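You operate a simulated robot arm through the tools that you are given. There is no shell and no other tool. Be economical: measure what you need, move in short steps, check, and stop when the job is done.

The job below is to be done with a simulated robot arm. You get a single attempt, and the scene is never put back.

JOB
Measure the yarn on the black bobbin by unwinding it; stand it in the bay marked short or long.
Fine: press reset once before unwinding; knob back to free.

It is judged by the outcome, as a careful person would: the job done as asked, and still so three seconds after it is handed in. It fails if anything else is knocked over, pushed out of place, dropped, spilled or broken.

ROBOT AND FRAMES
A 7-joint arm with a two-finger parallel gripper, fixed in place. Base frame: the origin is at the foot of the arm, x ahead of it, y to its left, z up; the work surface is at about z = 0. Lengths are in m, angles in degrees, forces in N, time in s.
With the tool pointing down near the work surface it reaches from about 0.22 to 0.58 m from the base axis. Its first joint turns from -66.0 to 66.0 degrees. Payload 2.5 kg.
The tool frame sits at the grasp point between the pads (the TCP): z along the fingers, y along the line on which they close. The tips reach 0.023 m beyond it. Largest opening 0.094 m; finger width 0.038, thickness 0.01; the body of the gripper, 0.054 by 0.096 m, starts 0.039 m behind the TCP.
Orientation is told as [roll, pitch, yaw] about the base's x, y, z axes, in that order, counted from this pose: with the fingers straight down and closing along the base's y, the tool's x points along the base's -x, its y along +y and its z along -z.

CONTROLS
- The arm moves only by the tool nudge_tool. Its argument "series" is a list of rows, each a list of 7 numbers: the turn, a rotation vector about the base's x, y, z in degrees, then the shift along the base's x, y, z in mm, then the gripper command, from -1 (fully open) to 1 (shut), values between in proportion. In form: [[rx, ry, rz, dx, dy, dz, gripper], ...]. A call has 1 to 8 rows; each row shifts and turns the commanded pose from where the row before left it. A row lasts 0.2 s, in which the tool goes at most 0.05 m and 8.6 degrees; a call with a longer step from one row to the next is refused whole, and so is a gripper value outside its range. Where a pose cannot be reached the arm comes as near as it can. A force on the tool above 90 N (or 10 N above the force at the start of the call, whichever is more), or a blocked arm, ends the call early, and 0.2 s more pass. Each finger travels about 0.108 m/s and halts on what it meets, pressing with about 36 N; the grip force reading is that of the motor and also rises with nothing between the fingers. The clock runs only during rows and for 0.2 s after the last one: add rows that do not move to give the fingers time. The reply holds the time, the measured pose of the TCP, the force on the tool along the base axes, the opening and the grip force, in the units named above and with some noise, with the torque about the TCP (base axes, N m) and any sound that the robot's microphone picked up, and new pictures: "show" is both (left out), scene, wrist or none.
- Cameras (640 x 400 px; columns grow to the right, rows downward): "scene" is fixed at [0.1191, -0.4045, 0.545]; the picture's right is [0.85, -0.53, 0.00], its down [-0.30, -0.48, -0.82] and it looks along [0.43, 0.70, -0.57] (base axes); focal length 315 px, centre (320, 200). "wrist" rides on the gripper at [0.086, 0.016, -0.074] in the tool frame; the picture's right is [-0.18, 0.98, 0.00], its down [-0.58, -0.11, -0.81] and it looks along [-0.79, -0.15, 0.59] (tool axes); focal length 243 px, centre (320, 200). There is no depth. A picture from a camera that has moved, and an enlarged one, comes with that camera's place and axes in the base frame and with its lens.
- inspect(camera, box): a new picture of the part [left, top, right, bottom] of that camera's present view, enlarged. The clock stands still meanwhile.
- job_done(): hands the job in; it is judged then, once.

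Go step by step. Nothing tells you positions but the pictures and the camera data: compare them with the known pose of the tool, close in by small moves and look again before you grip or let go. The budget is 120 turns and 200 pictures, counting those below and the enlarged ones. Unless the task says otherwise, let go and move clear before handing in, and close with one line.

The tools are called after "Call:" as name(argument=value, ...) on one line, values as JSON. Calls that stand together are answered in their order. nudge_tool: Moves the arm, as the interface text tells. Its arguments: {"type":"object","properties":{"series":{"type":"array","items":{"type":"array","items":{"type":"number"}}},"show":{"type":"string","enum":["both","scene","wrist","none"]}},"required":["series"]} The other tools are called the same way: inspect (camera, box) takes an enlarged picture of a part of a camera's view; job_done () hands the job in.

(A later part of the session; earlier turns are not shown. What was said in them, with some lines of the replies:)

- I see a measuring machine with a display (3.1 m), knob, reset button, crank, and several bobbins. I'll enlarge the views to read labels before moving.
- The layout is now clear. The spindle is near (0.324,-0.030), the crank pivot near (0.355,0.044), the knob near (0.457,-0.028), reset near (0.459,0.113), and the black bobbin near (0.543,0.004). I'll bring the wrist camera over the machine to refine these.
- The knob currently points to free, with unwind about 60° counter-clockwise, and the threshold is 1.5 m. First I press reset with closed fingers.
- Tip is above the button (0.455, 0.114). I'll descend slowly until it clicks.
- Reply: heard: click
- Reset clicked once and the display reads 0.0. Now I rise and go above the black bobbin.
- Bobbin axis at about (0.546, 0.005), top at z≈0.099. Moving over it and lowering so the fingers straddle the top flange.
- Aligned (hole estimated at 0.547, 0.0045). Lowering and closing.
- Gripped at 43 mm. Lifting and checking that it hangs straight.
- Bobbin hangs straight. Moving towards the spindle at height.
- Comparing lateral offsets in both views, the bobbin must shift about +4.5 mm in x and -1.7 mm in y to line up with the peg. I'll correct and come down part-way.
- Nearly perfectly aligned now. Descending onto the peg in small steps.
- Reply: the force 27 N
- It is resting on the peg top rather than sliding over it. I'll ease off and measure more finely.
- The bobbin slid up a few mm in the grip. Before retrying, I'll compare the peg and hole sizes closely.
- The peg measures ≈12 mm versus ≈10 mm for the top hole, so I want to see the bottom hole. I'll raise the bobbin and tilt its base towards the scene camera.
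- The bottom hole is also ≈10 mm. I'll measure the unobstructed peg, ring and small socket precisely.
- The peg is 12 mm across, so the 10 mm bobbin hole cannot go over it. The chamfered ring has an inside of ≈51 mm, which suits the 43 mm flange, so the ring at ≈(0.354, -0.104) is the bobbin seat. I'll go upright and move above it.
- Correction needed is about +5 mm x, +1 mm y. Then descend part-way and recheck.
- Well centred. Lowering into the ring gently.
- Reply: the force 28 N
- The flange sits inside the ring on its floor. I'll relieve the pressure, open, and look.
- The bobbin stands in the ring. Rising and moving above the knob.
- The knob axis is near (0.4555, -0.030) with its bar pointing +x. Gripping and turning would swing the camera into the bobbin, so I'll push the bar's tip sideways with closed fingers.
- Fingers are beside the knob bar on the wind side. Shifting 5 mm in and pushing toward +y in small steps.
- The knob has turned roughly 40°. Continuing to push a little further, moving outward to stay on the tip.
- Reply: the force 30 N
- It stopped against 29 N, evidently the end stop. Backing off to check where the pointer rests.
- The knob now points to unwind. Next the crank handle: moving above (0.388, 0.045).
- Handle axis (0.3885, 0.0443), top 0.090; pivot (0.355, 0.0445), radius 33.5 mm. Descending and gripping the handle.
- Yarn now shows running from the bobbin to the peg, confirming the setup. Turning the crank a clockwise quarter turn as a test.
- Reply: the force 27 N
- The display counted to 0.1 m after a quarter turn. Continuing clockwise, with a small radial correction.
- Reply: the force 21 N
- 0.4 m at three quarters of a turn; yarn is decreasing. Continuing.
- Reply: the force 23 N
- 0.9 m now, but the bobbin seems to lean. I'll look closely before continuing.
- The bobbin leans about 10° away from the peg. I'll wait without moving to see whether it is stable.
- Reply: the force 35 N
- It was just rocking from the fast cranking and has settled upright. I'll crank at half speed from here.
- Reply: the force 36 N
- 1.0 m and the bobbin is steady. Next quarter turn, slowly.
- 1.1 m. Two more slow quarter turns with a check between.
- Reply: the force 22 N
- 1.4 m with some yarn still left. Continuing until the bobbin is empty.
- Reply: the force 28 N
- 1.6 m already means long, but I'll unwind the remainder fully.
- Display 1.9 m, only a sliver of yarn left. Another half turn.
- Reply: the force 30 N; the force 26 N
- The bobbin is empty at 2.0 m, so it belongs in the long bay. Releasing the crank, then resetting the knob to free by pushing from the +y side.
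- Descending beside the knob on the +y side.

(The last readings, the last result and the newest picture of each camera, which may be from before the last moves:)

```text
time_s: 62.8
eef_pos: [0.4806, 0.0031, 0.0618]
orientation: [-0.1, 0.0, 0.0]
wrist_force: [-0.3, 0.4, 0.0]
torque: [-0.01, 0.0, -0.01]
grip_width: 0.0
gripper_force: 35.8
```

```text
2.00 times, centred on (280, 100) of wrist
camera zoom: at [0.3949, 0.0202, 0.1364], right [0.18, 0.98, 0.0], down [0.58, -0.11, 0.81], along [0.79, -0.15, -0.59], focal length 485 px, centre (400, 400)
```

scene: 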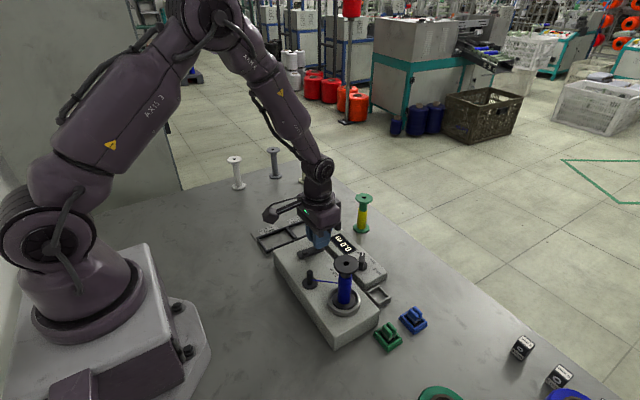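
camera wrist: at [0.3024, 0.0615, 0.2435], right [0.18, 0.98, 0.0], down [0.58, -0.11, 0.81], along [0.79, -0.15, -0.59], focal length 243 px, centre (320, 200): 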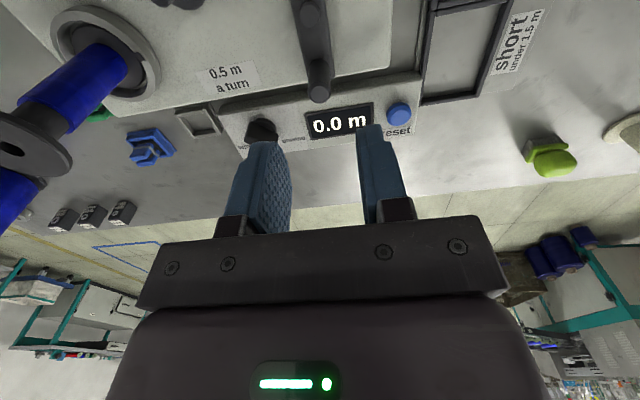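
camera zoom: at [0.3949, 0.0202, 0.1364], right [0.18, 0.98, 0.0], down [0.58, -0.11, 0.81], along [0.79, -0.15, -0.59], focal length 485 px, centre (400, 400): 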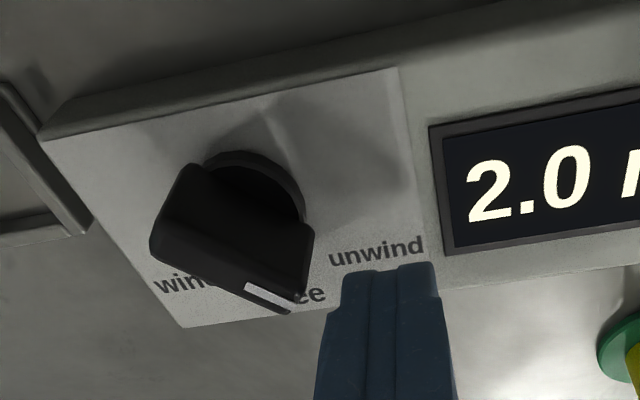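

Finger is next to the pointer tip. Pushing toward -y in small steps; flush at free should be TCP y ≈ -0.0125.

Call:
nudge_tool(series=[[0, 0, 0, 0, -4, 0, 1], [0, 0, 0, 0, -4, 0, 1], [0, 0, 0, 0, -3, 0, 1], [0, 0, 0, 0, -2, 0, 1], [0, 0, 0, 0, 0, 0, 1]], show="none")

Call:
inspect(camera="wrist", box=[160, 0, 400, 200])

```text
time_s: 64.0
eef_pos: [0.4817, -0.0058, 0.061]
orientation: [0.2, -0.2, 0.1]
wrist_force: [9.4, 21.5, -9.0]
torque: [0.46, -0.3, -0.19]
grip_width: 0.0001
gripper_force: 36.2
```

```text
2.00 times, centred on (280, 100) of wrist
camera zoom: at [0.3951, 0.0103, 0.1363], right [0.18, 0.98, 0.01], down [0.58, -0.11, 0.81], along [0.79, -0.14, -0.59], focal length 485 px, centre (400, 400)
```

zoom: 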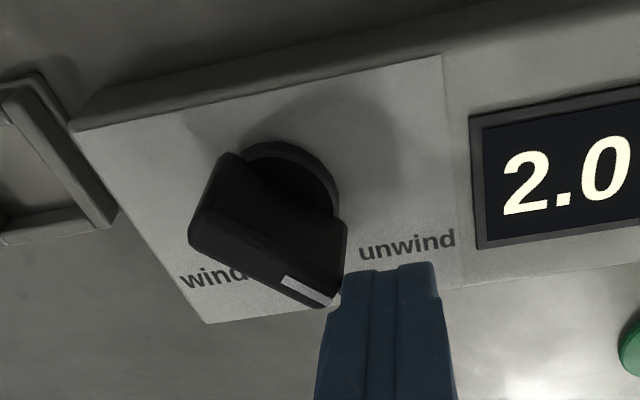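

Pushing on the bar's end has too little leverage. I'll back off, come to its -x flank, push diagonally, and finish flush so the flat finger aligns the bar at free.

Call:
nudge_tool(series=[[0, 0, 0, 0, 12, 0, 1], [0, 0, 0, 0, 10, 0, 1], [0, 0, 0, -20, 0, 0, 1], [0, 0, 0, -22, 0, 0, 1], [0, 0, 0, 0, -8, 0, 1], [0, 0, 0, 0, -5, 0, 1], [0, 0, 0, 0, 0, 0, 1]], show="none")

Call:
inspect(camera="wrist", box=[160, 40, 400, 240])

Call:
inspect(camera="scene", box=[320, 210, 410, 290])

```text
time_s: 65.6
eef_pos: [0.438, 0.0001, 0.0601]
orientation: [0.0, 0.0, 0.0]
wrist_force: [-0.3, -0.3, -0.1]
torque: [0.0, 0.01, -0.04]
grip_width: 0.0
gripper_force: 36.3
```

```text
2.00 times, centred on (280, 140) of wrist
camera zoom: at [0.3525, 0.0163, 0.1362], right [0.18, 0.98, 0.0], down [0.58, -0.11, 0.81], along [0.79, -0.15, -0.59], focal length 485 px, centre (400, 320)
```

zoom: 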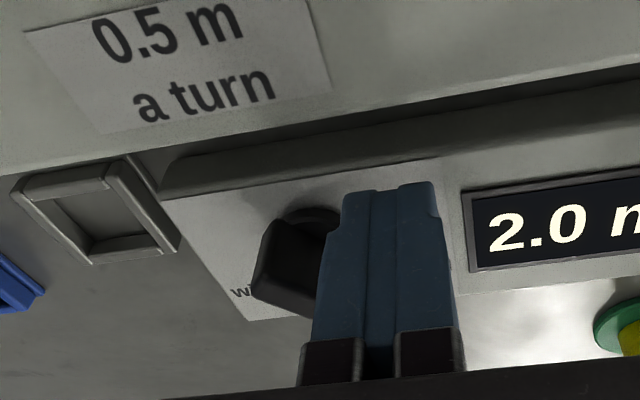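

```text
5.00 times, centred on (365, 250) of scene
camera zoom: at [0.1191, -0.4045, 0.545], right [0.85, -0.53, 0.0], down [-0.3, -0.48, -0.82], along [0.43, 0.7, -0.57], focal length 1577 px, centre (95, -50)
```

zoom: 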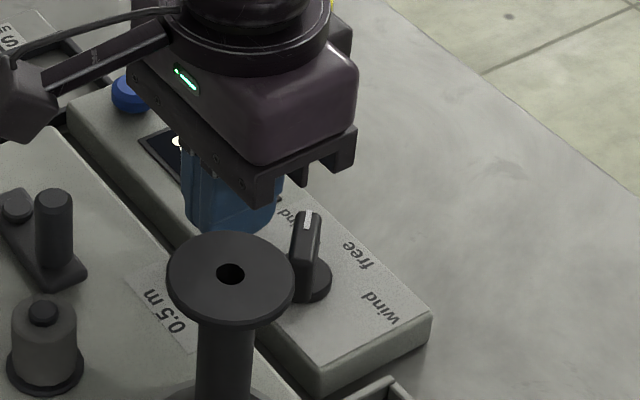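

In position by the flank with no contact. Pushing diagonally.

Call:
nudge_tool(series=[[0, 0, 0, 2, -3, 0, 1], [0, 0, 0, 4, -2, 0, 1], [0, 0, 0, 4, -2, 0, 1], [0, 0, 0, 4, -2, 0, 1], [0, 0, 0, 0, 0, 0, 1]], show="none")

Call:
inspect(camera="scene", box=[320, 210, 410, 290])

Call:
inspect(camera="wrist", box=[160, 40, 400, 240])

```text
time_s: 66.8
eef_pos: [0.4539, -0.0081, 0.0626]
orientation: [0.0, 0.0, 0.0]
wrist_force: [-0.5, 0.5, -0.1]
torque: [0.01, -0.02, 0.0]
grip_width: 0.0002
gripper_force: 36.2
```

```text
5.00 times, centred on (365, 250) of scene
camera zoom: at [0.1191, -0.4045, 0.545], right [0.85, -0.53, 0.0], down [-0.3, -0.48, -0.82], along [0.43, 0.7, -0.57], focal length 1577 px, centre (95, -50)
```

zoom: 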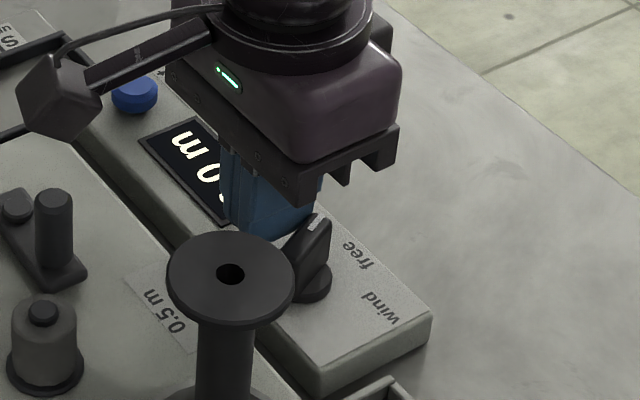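

```text
2.00 times, centred on (280, 140) of wrist
camera zoom: at [0.367, 0.0073, 0.1371], right [0.18, 0.98, 0.0], down [0.58, -0.11, 0.81], along [0.79, -0.15, -0.59], focal length 485 px, centre (400, 320)
```

zoom: 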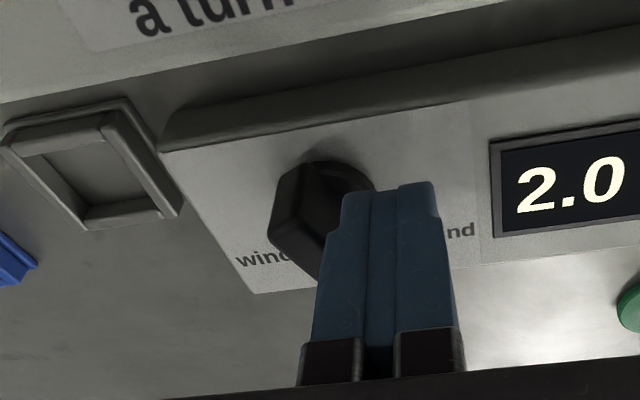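

The knob has turned part-way back. Now pressing flush toward -y.

Call:
nudge_tool(series=[[0, 0, 0, 2, -2, 0, 1], [0, 0, 0, 0, -2, 0, 1], [0, 0, 0, 0, -1, 0, 1], [0, 0, 0, 0, 0, 0, 1]], show="none")

Call:
inspect(camera="scene", box=[320, 210, 410, 290])

Call:
inspect(camera="wrist", box=[160, 40, 400, 240])

```text
time_s: 67.8
eef_pos: [0.4553, -0.014, 0.0614]
orientation: [0.0, -0.1, -0.1]
wrist_force: [0.5, -0.3, -1.5]
torque: [-0.03, 0.03, -0.02]
grip_width: 0.0001
gripper_force: 36.5
```

```text
5.00 times, centred on (365, 250) of scene
camera zoom: at [0.1191, -0.4045, 0.545], right [0.85, -0.53, 0.0], down [-0.3, -0.48, -0.82], along [0.43, 0.7, -0.57], focal length 1577 px, centre (95, -50)
```

zoom: 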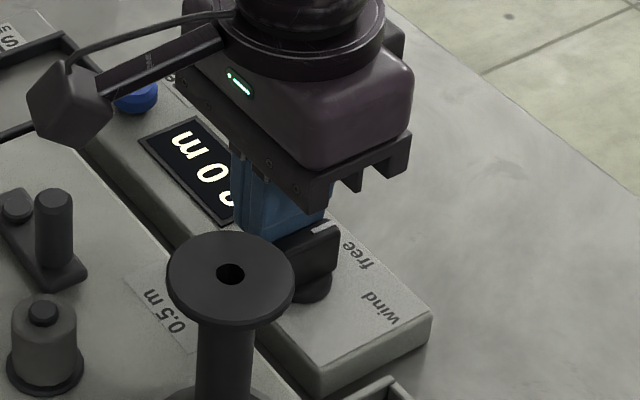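

```text
2.00 times, centred on (280, 140) of wrist
camera zoom: at [0.3687, 0.0018, 0.137], right [0.18, 0.98, 0.0], down [0.58, -0.11, 0.81], along [0.79, -0.15, -0.59], focal length 485 px, centre (400, 320)
```

zoom: 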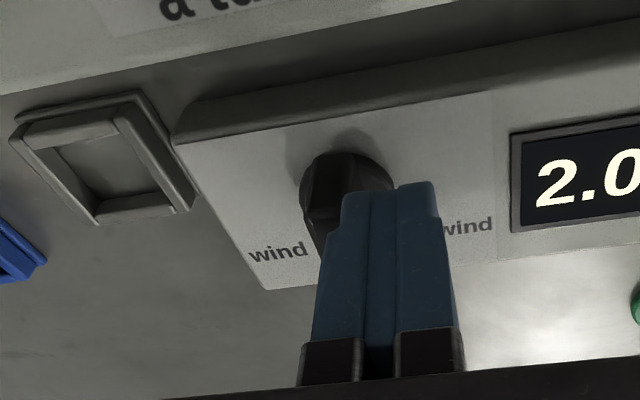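

The knob looks to be near free. Backing away and rising to view it.

Call:
nudge_tool(series=[[0, 0, 0, 0, 12, 0, 1], [0, 0, 0, 0, 8, 20, 1], [0, 0, 0, 0, 0, 40, 1], [0, 0, 0, 0, -15, 40, 1], [0, 0, 0, 0, 0, 0, 1]], show="none")

Call:
inspect(camera="wrist", box=[200, 0, 440, 150])

Call:
inspect(camera="scene", box=[320, 210, 410, 290])

```text
time_s: 69.0
eef_pos: [0.4545, -0.0086, 0.1627]
orientation: [0.1, 0.0, 0.1]
wrist_force: [-0.1, -0.7, 0.0]
torque: [0.03, -0.01, 0.02]
grip_width: 0.0
gripper_force: 36.5
```

```text
2.67 times, centred on (320, 75) of wrist
camera zoom: at [0.3688, 0.0066, 0.2385], right [0.18, 0.98, 0.0], down [0.58, -0.11, 0.81], along [0.79, -0.15, -0.59], focal length 647 px, centre (320, 533)
```

zoom: 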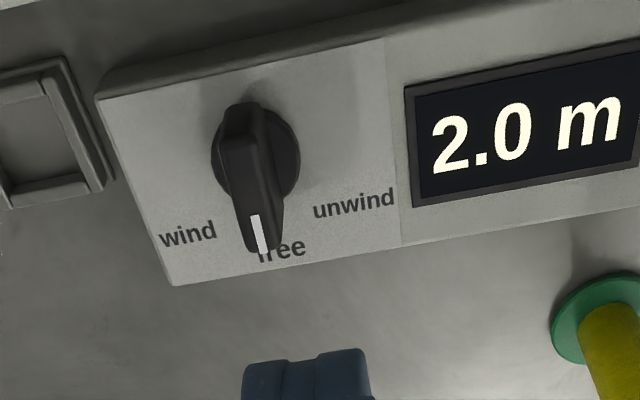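

```text
5.00 times, centred on (365, 250) of scene
camera zoom: at [0.1191, -0.4045, 0.545], right [0.85, -0.53, 0.0], down [-0.3, -0.48, -0.82], along [0.43, 0.7, -0.57], focal length 1577 px, centre (95, -50)
```

zoom: 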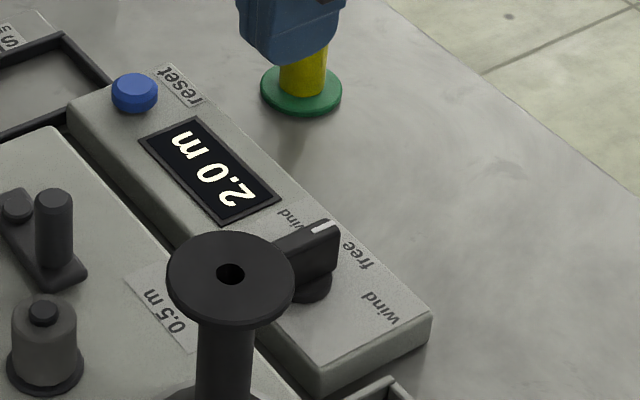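

The knob is back at free. Now going above the bobbin with open fingers.

Call:
nudge_tool(series=[[0, 0, 0, -10, -5, 45, 0.3], [0, 0, 0, -30, -30, 20, -0.3], [0, 0, 0, -30, -33, 0, -0.5], [0, 0, 0, -28, -30, 0, -0.5], [0, 0, 0, 0, 0, 0, -0.5]], show="none")

Call:
inspect(camera="wrist", box=[240, 40, 400, 140])

Call:
inspect(camera="scene", box=[300, 200, 410, 310])

```text
time_s: 70.2
eef_pos: [0.3578, -0.109, 0.2263]
orientation: [0.0, -0.1, 0.0]
wrist_force: [-0.2, 0.2, -0.7]
torque: [-0.01, -0.01, 0.01]
grip_width: 0.0706
gripper_force: 0.1
```

```text
4.00 times, centred on (320, 90) of wrist
camera zoom: at [0.272, -0.0931, 0.3024], right [0.18, 0.98, 0.0], down [0.58, -0.11, 0.81], along [0.79, -0.15, -0.59], focal length 970 px, centre (320, 640)
```

zoom: 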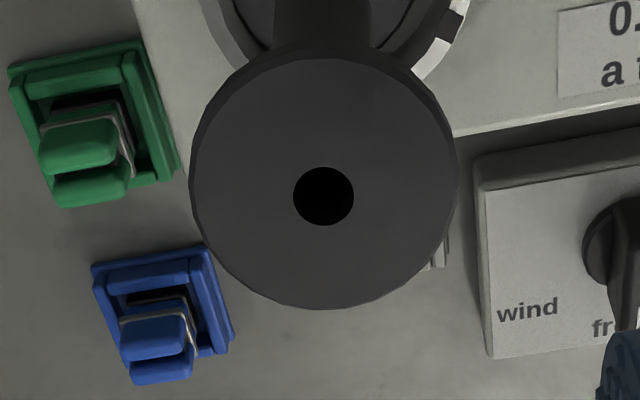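

```text
3.64 times, centred on (355, 255) of scene
camera zoom: at [0.1191, -0.4045, 0.545], right [0.85, -0.53, 0.0], down [-0.3, -0.48, -0.82], along [0.43, 0.7, -0.57], focal length 1147 px, centre (193, 0)
```

zoom: 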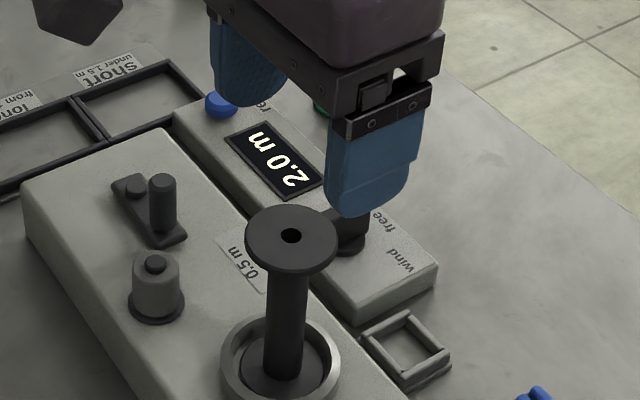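

Bobbin axis ≈(0.357,-0.1085), top ≈0.148. Descending around the flange and gripping.

Call:
nudge_tool(series=[[0, 0, 0, -1, 0.5, -30, -0.5], [0, 0, 0, 0, 0, -35, -0.5], [0, 0, 0, 0, 0, -25, -0.5], [0, 0, 0, 0, 0, 0, -0.5], [0, 0, 0, 0, 0, 0, 0], [0, 0, 0, 0, 0, 0, 0.3], [0, 0, 0, 0, 0, 0, 0.6], [0, 0, 0, 0, 0, 0, 0.6]], show="both")

```text
time_s: 72.0
eef_pos: [0.3559, -0.1059, 0.1373]
orientation: [0.0, 0.0, 0.0]
wrist_force: [-0.9, 0.0, -0.3]
torque: [0.03, 0.02, 0.02]
grip_width: 0.0429
gripper_force: 36.2
camera wrist: at [0.2695, -0.0896, 0.2122], right [0.18, 0.98, 0.0], down [0.58, -0.11, 0.81], along [0.79, -0.15, -0.59], focal length 243 px, centre (320, 200)
```

scene: 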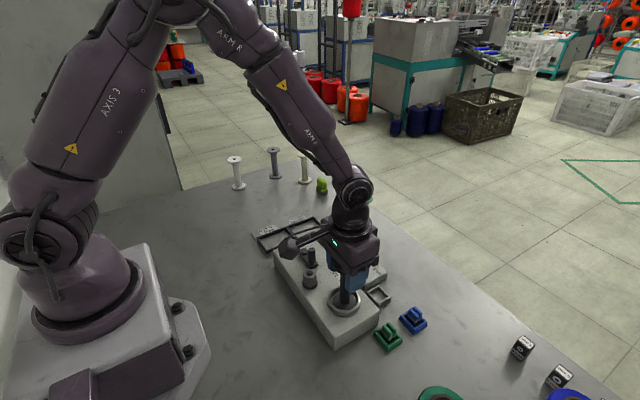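
wrist: 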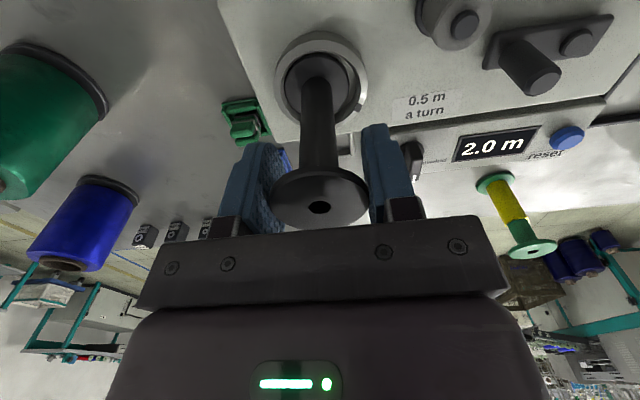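

Gripped at 42.9 mm. Lifting high and carrying to above the long bay near (0.338, 0.162).

Call:
nudge_tool(series=[[0, 0, 0, 0, 0, 25, 0.6], [0, 0, 0, 0, 0, 45, 0.6], [0, 0, 0, 0, 0, 45, 0.6], [0, 0, 0, -2, 20, 0, 0.6], [0, 0, 0, -4, 38, 0, 0.6], [0, 0, 0, -4, 42, 0, 0.6], [0, 0, 0, -4, 42, 0, 0.6], [0, 0, 0, -4, 42, 0, 0.6]], show="none")

Call:
nudge_tool(series=[[0, 0, 0, -2, 40, 0, 0.6], [0, 0, 0, 0, 30, 0, 0.6], [0, 0, 0, 0, 12, 0, 0.6], [0, 0, 0, 0, 0, 0, 0.6]], show="both")

Call:
inspect(camera="scene", box=[230, 180, 350, 270])

Call:
inspect(camera="wrist", box=[240, 0, 400, 100])

```text
time_s: 73.8
eef_pos: [0.3383, 0.0779, 0.2502]
orientation: [0.1, 0.0, 0.0]
wrist_force: [0.1, 0.0, -1.0]
torque: [-0.01, -0.05, 0.0]
grip_width: 0.0428
gripper_force: 36.3
```

```text
time_s: 74.8
eef_pos: [0.3369, 0.1587, 0.2522]
orientation: [0.0, -0.1, 0.1]
wrist_force: [-1.1, -0.3, -0.1]
torque: [-0.01, 0.02, 0.02]
grip_width: 0.0427
gripper_force: 36.1
camera wrist: at [0.2508, 0.175, 0.3268], right [0.18, 0.98, 0.0], down [0.58, -0.11, 0.81], along [0.79, -0.15, -0.59], focal length 243 px, centre (320, 200)
```

scene: 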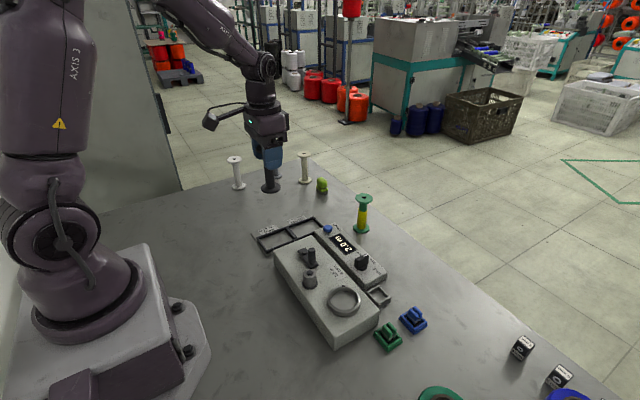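
wrist: 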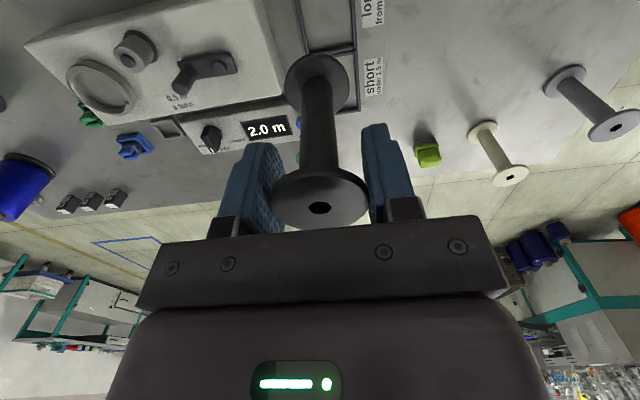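

```text
4.44 times, centred on (290, 225) of scene
camera zoom: at [0.1191, -0.4045, 0.545], right [0.85, -0.53, 0.0], down [-0.3, -0.48, -0.82], along [0.43, 0.7, -0.57], focal length 1402 px, centre (453, 89)
```

zoom: 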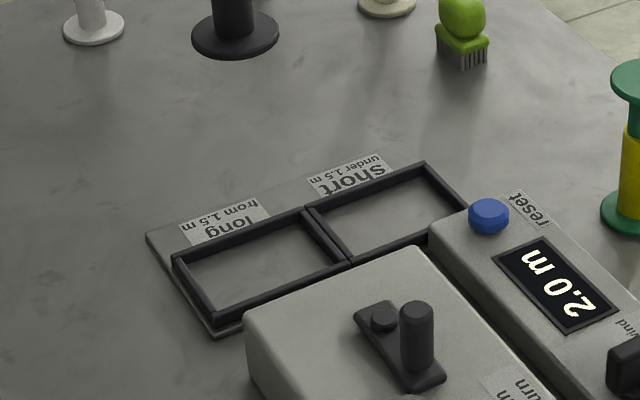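

```text
4.00 times, centred on (320, 50) of wrist
camera zoom: at [0.2508, 0.175, 0.3268], right [0.18, 0.98, 0.0], down [0.58, -0.11, 0.81], along [0.79, -0.15, -0.59], focal length 970 px, centre (320, 800)
```

zoom: 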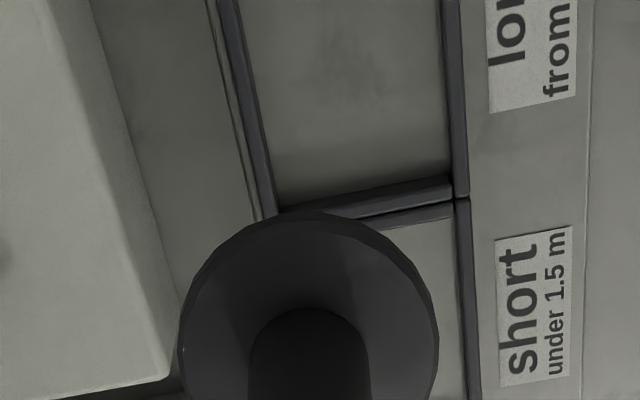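

The long bay centre is ≈(0.339, 0.164). Shifting +5.5 mm in y, then descending part-way.

Call:
nudge_tool(series=[[0, 0, 0, 0, 5.5, -20, 0.6], [0, 0, 0, 0, 0, -40, 0.6], [0, 0, 0, 0, 0, -40, 0.6], [0, 0, 0, 0, 0, -20, 0.6], [0, 0, 0, 0, 0, 0, 0.6]], show="none")

Call:
inspect(camera="scene", box=[230, 180, 350, 270])

Call:
inspect(camera="wrist", box=[240, 0, 400, 100])

```text
time_s: 76.0
eef_pos: [0.337, 0.1659, 0.1309]
orientation: [0.0, 0.0, 0.0]
wrist_force: [-0.6, 0.5, -1.1]
torque: [0.01, 0.02, 0.0]
grip_width: 0.0425
gripper_force: 36.1
```

```text
4.44 times, centred on (290, 225) of scene
camera zoom: at [0.1191, -0.4045, 0.545], right [0.85, -0.53, 0.0], down [-0.3, -0.48, -0.82], along [0.43, 0.7, -0.57], focal length 1402 px, centre (453, 89)
```

zoom: 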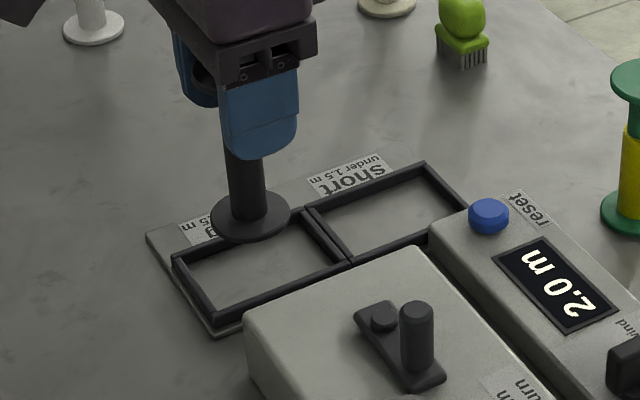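

```text
4.00 times, centred on (320, 50) of wrist
camera zoom: at [0.2506, 0.1805, 0.2056], right [0.18, 0.98, 0.0], down [0.58, -0.11, 0.81], along [0.79, -0.15, -0.59], focal length 970 px, centre (320, 800)
```

zoom: 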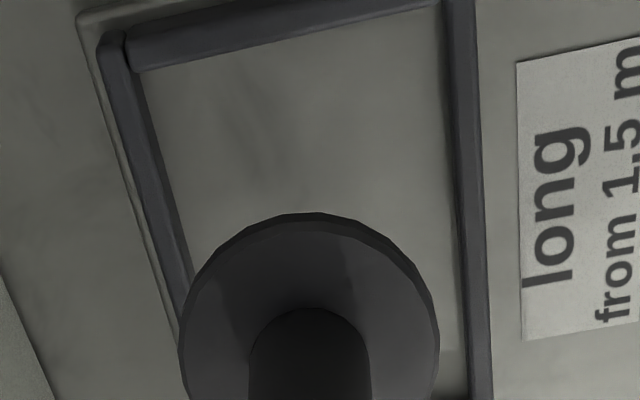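

Nearly centred; adjusting +3 mm x, +0.5 mm y, then lowering to the floor of the bay.

Call:
nudge_tool(series=[[0, 0, 0, 3, 0.5, -15, 0.6], [0, 0, 0, 0, 0, -15, 0.6], [0, 0, 0, 0, 0, -6, 0.6], [0, 0, 0, 0, 0, -3, 0.6], [0, 0, 0, 0, 0, 0, 0.6]], show="none")

Call:
inspect(camera="scene", box=[230, 180, 350, 270])

Call:
inspect(camera="wrist", box=[240, 0, 400, 100])

```text
time_s: 77.2
eef_pos: [0.3395, 0.1647, 0.093]
orientation: [0.0, 0.0, 0.0]
wrist_force: [0.9, -0.4, -0.1]
torque: [0.01, 0.03, 0.0]
grip_width: 0.0428
gripper_force: 36.3
```

```text
4.44 times, centred on (290, 225) of scene
camera zoom: at [0.1191, -0.4045, 0.545], right [0.85, -0.53, 0.0], down [-0.3, -0.48, -0.82], along [0.43, 0.7, -0.57], focal length 1402 px, centre (453, 89)
```

zoom: 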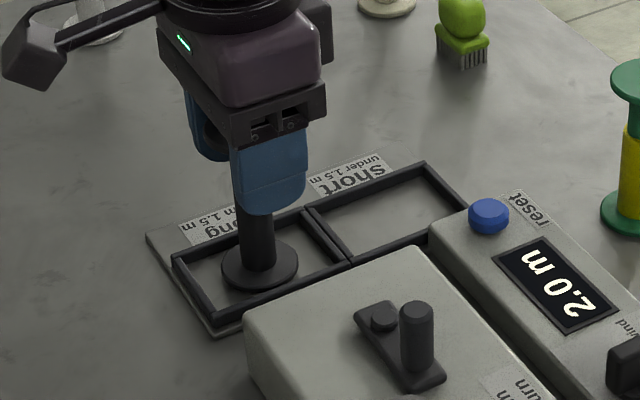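

```text
4.00 times, centred on (320, 50) of wrist
camera zoom: at [0.2532, 0.1805, 0.168], right [0.18, 0.98, 0.0], down [0.58, -0.11, 0.81], along [0.79, -0.15, -0.59], focal length 970 px, centre (320, 800)
```

zoom: 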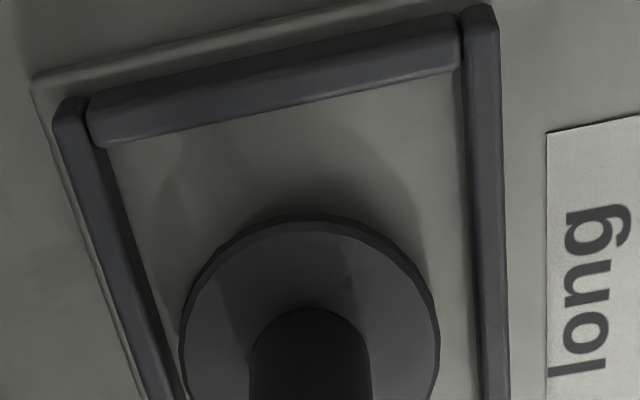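

Inside the bay's rails, still a few mm above the floor. A small +1.5 mm in y and lowering until contact.

Call:
nudge_tool(series=[[0, 0, 0, 0, 1.5, -2, 0.6], [0, 0, 0, 0, 0, -1.5, 0.6], [0, 0, 0, 0, 0, -1.5, 0.6], [0, 0, 0, 0, 0, 0, 0.6]], show="none")

Call:
inspect(camera="scene", box=[240, 210, 310, 265])

```text
time_s: 78.2
eef_pos: [0.3393, 0.1663, 0.0886]
orientation: [0.0, -0.1, -0.1]
wrist_force: [-4.3, -4.9, 28.0]
torque: [-0.04, 0.37, 0.04]
grip_width: 0.043
gripper_force: 36.1
```

```text
7.27 times, centred on (275, 238) of scene
camera zoom: at [0.119, -0.4046, 0.545], right [0.85, -0.53, 0.0], down [-0.3, -0.48, -0.82], along [0.43, 0.7, -0.57], focal length 2294 px, centre (647, -73)
```

zoom: 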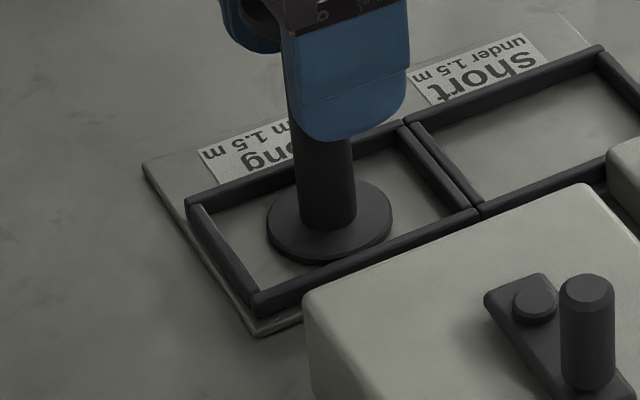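

Firm contact with the bay floor, flange inside the frame. Easing and opening.

Call:
nudge_tool(series=[[0, 0, 0, 0, 0, 2, 0.6], [0, 0, 0, 0, 0, 0, 0.4], [0, 0, 0, 0, 0, 0, 0], [0, 0, 0, 0, 0, 0, -0.5], [0, 0, 0, 0, 0, 0, -0.5]], show="none")

Call:
inspect(camera="scene", box=[230, 190, 330, 270])

```text
time_s: 79.4
eef_pos: [0.3403, 0.1673, 0.0893]
orientation: [0.0, 0.0, 0.0]
wrist_force: [-0.4, 1.0, -0.3]
torque: [-0.01, 0.02, -0.01]
grip_width: 0.0703
gripper_force: 0.1
```

```text
5.00 times, centred on (280, 230) of scene
camera zoom: at [0.1191, -0.4045, 0.545], right [0.85, -0.53, 0.0], down [-0.3, -0.48, -0.82], along [0.43, 0.7, -0.57], focal length 1577 px, centre (520, 50)
```

zoom: 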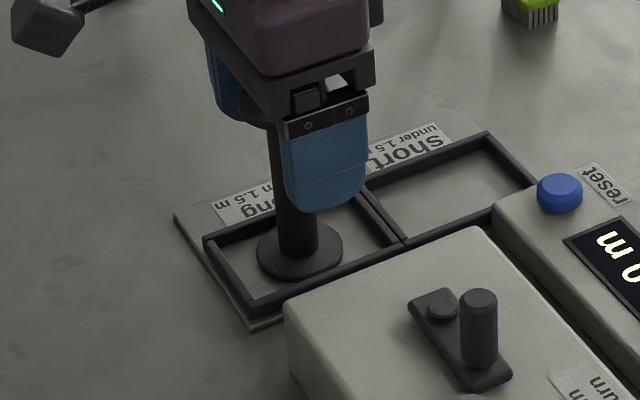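

Released and standing. Rising straight up to clear.

Call:
nudge_tool(series=[[0, 0, 0, 0, 0, 15, -0.5], [0, 0, 0, 0, 0, 35, -0.5], [0, 0, 0, 0, 0, 45, -0.5], [0, 0, 0, 0, 0, 45, -0.5], [0, 0, 0, -20, 0, 30, -0.5], [0, 0, 0, 0, 0, 0, -0.5]], show="scene")

Call:
inspect(camera="scene", box=[240, 190, 410, 330])

Call:
inspect(camera="wrist", box=[140, 0, 460, 200])

```text
time_s: 80.8
eef_pos: [0.3176, 0.1678, 0.2622]
orientation: [0.0, 0.1, 0.0]
wrist_force: [-0.7, 0.1, -0.1]
torque: [-0.02, 0.02, 0.02]
grip_width: 0.0705
gripper_force: 0.2
```

scene: 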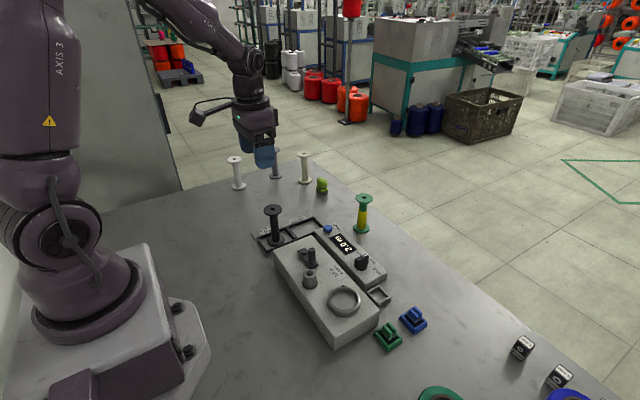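

```text
2.86 times, centred on (325, 260) of scene
camera zoom: at [0.1191, -0.4045, 0.545], right [0.85, -0.53, 0.0], down [-0.3, -0.48, -0.82], along [0.43, 0.7, -0.57], focal length 901 px, centre (306, 29)
```

zoom: 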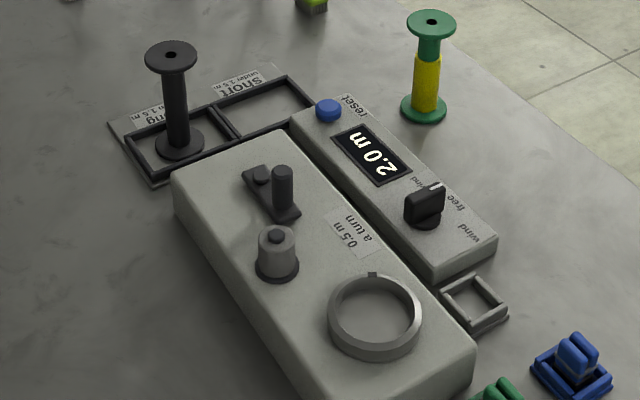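

```text
2.00 times, centred on (300, 100) of wrist
camera zoom: at [0.2314, 0.1835, 0.337], right [0.18, 0.98, 0.0], down [0.58, -0.11, 0.81], along [0.79, -0.15, -0.59], focal length 485 px, centre (360, 400)
```

zoom: 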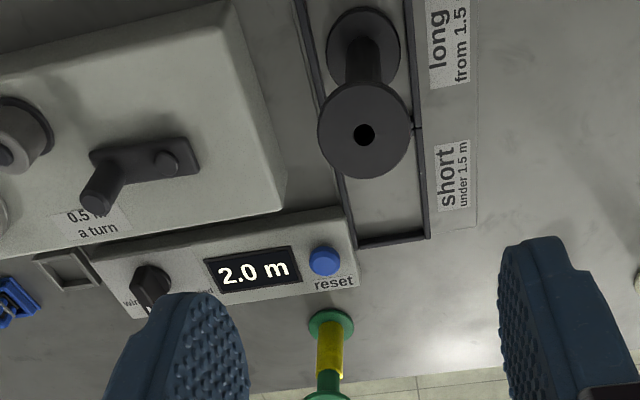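

The empty bobbin stands in the long bay, the knob points to free, the display reads 2.0 m, and everything else is in place. Handing in.

Call:
job_done()

```text
The job is handed in.
```

The yarn on the black bobbin measured 2.0 m fully unwound, so the bobbin now stands in the long bay. I pressed reset once before unwinding, and the knob is back at free.
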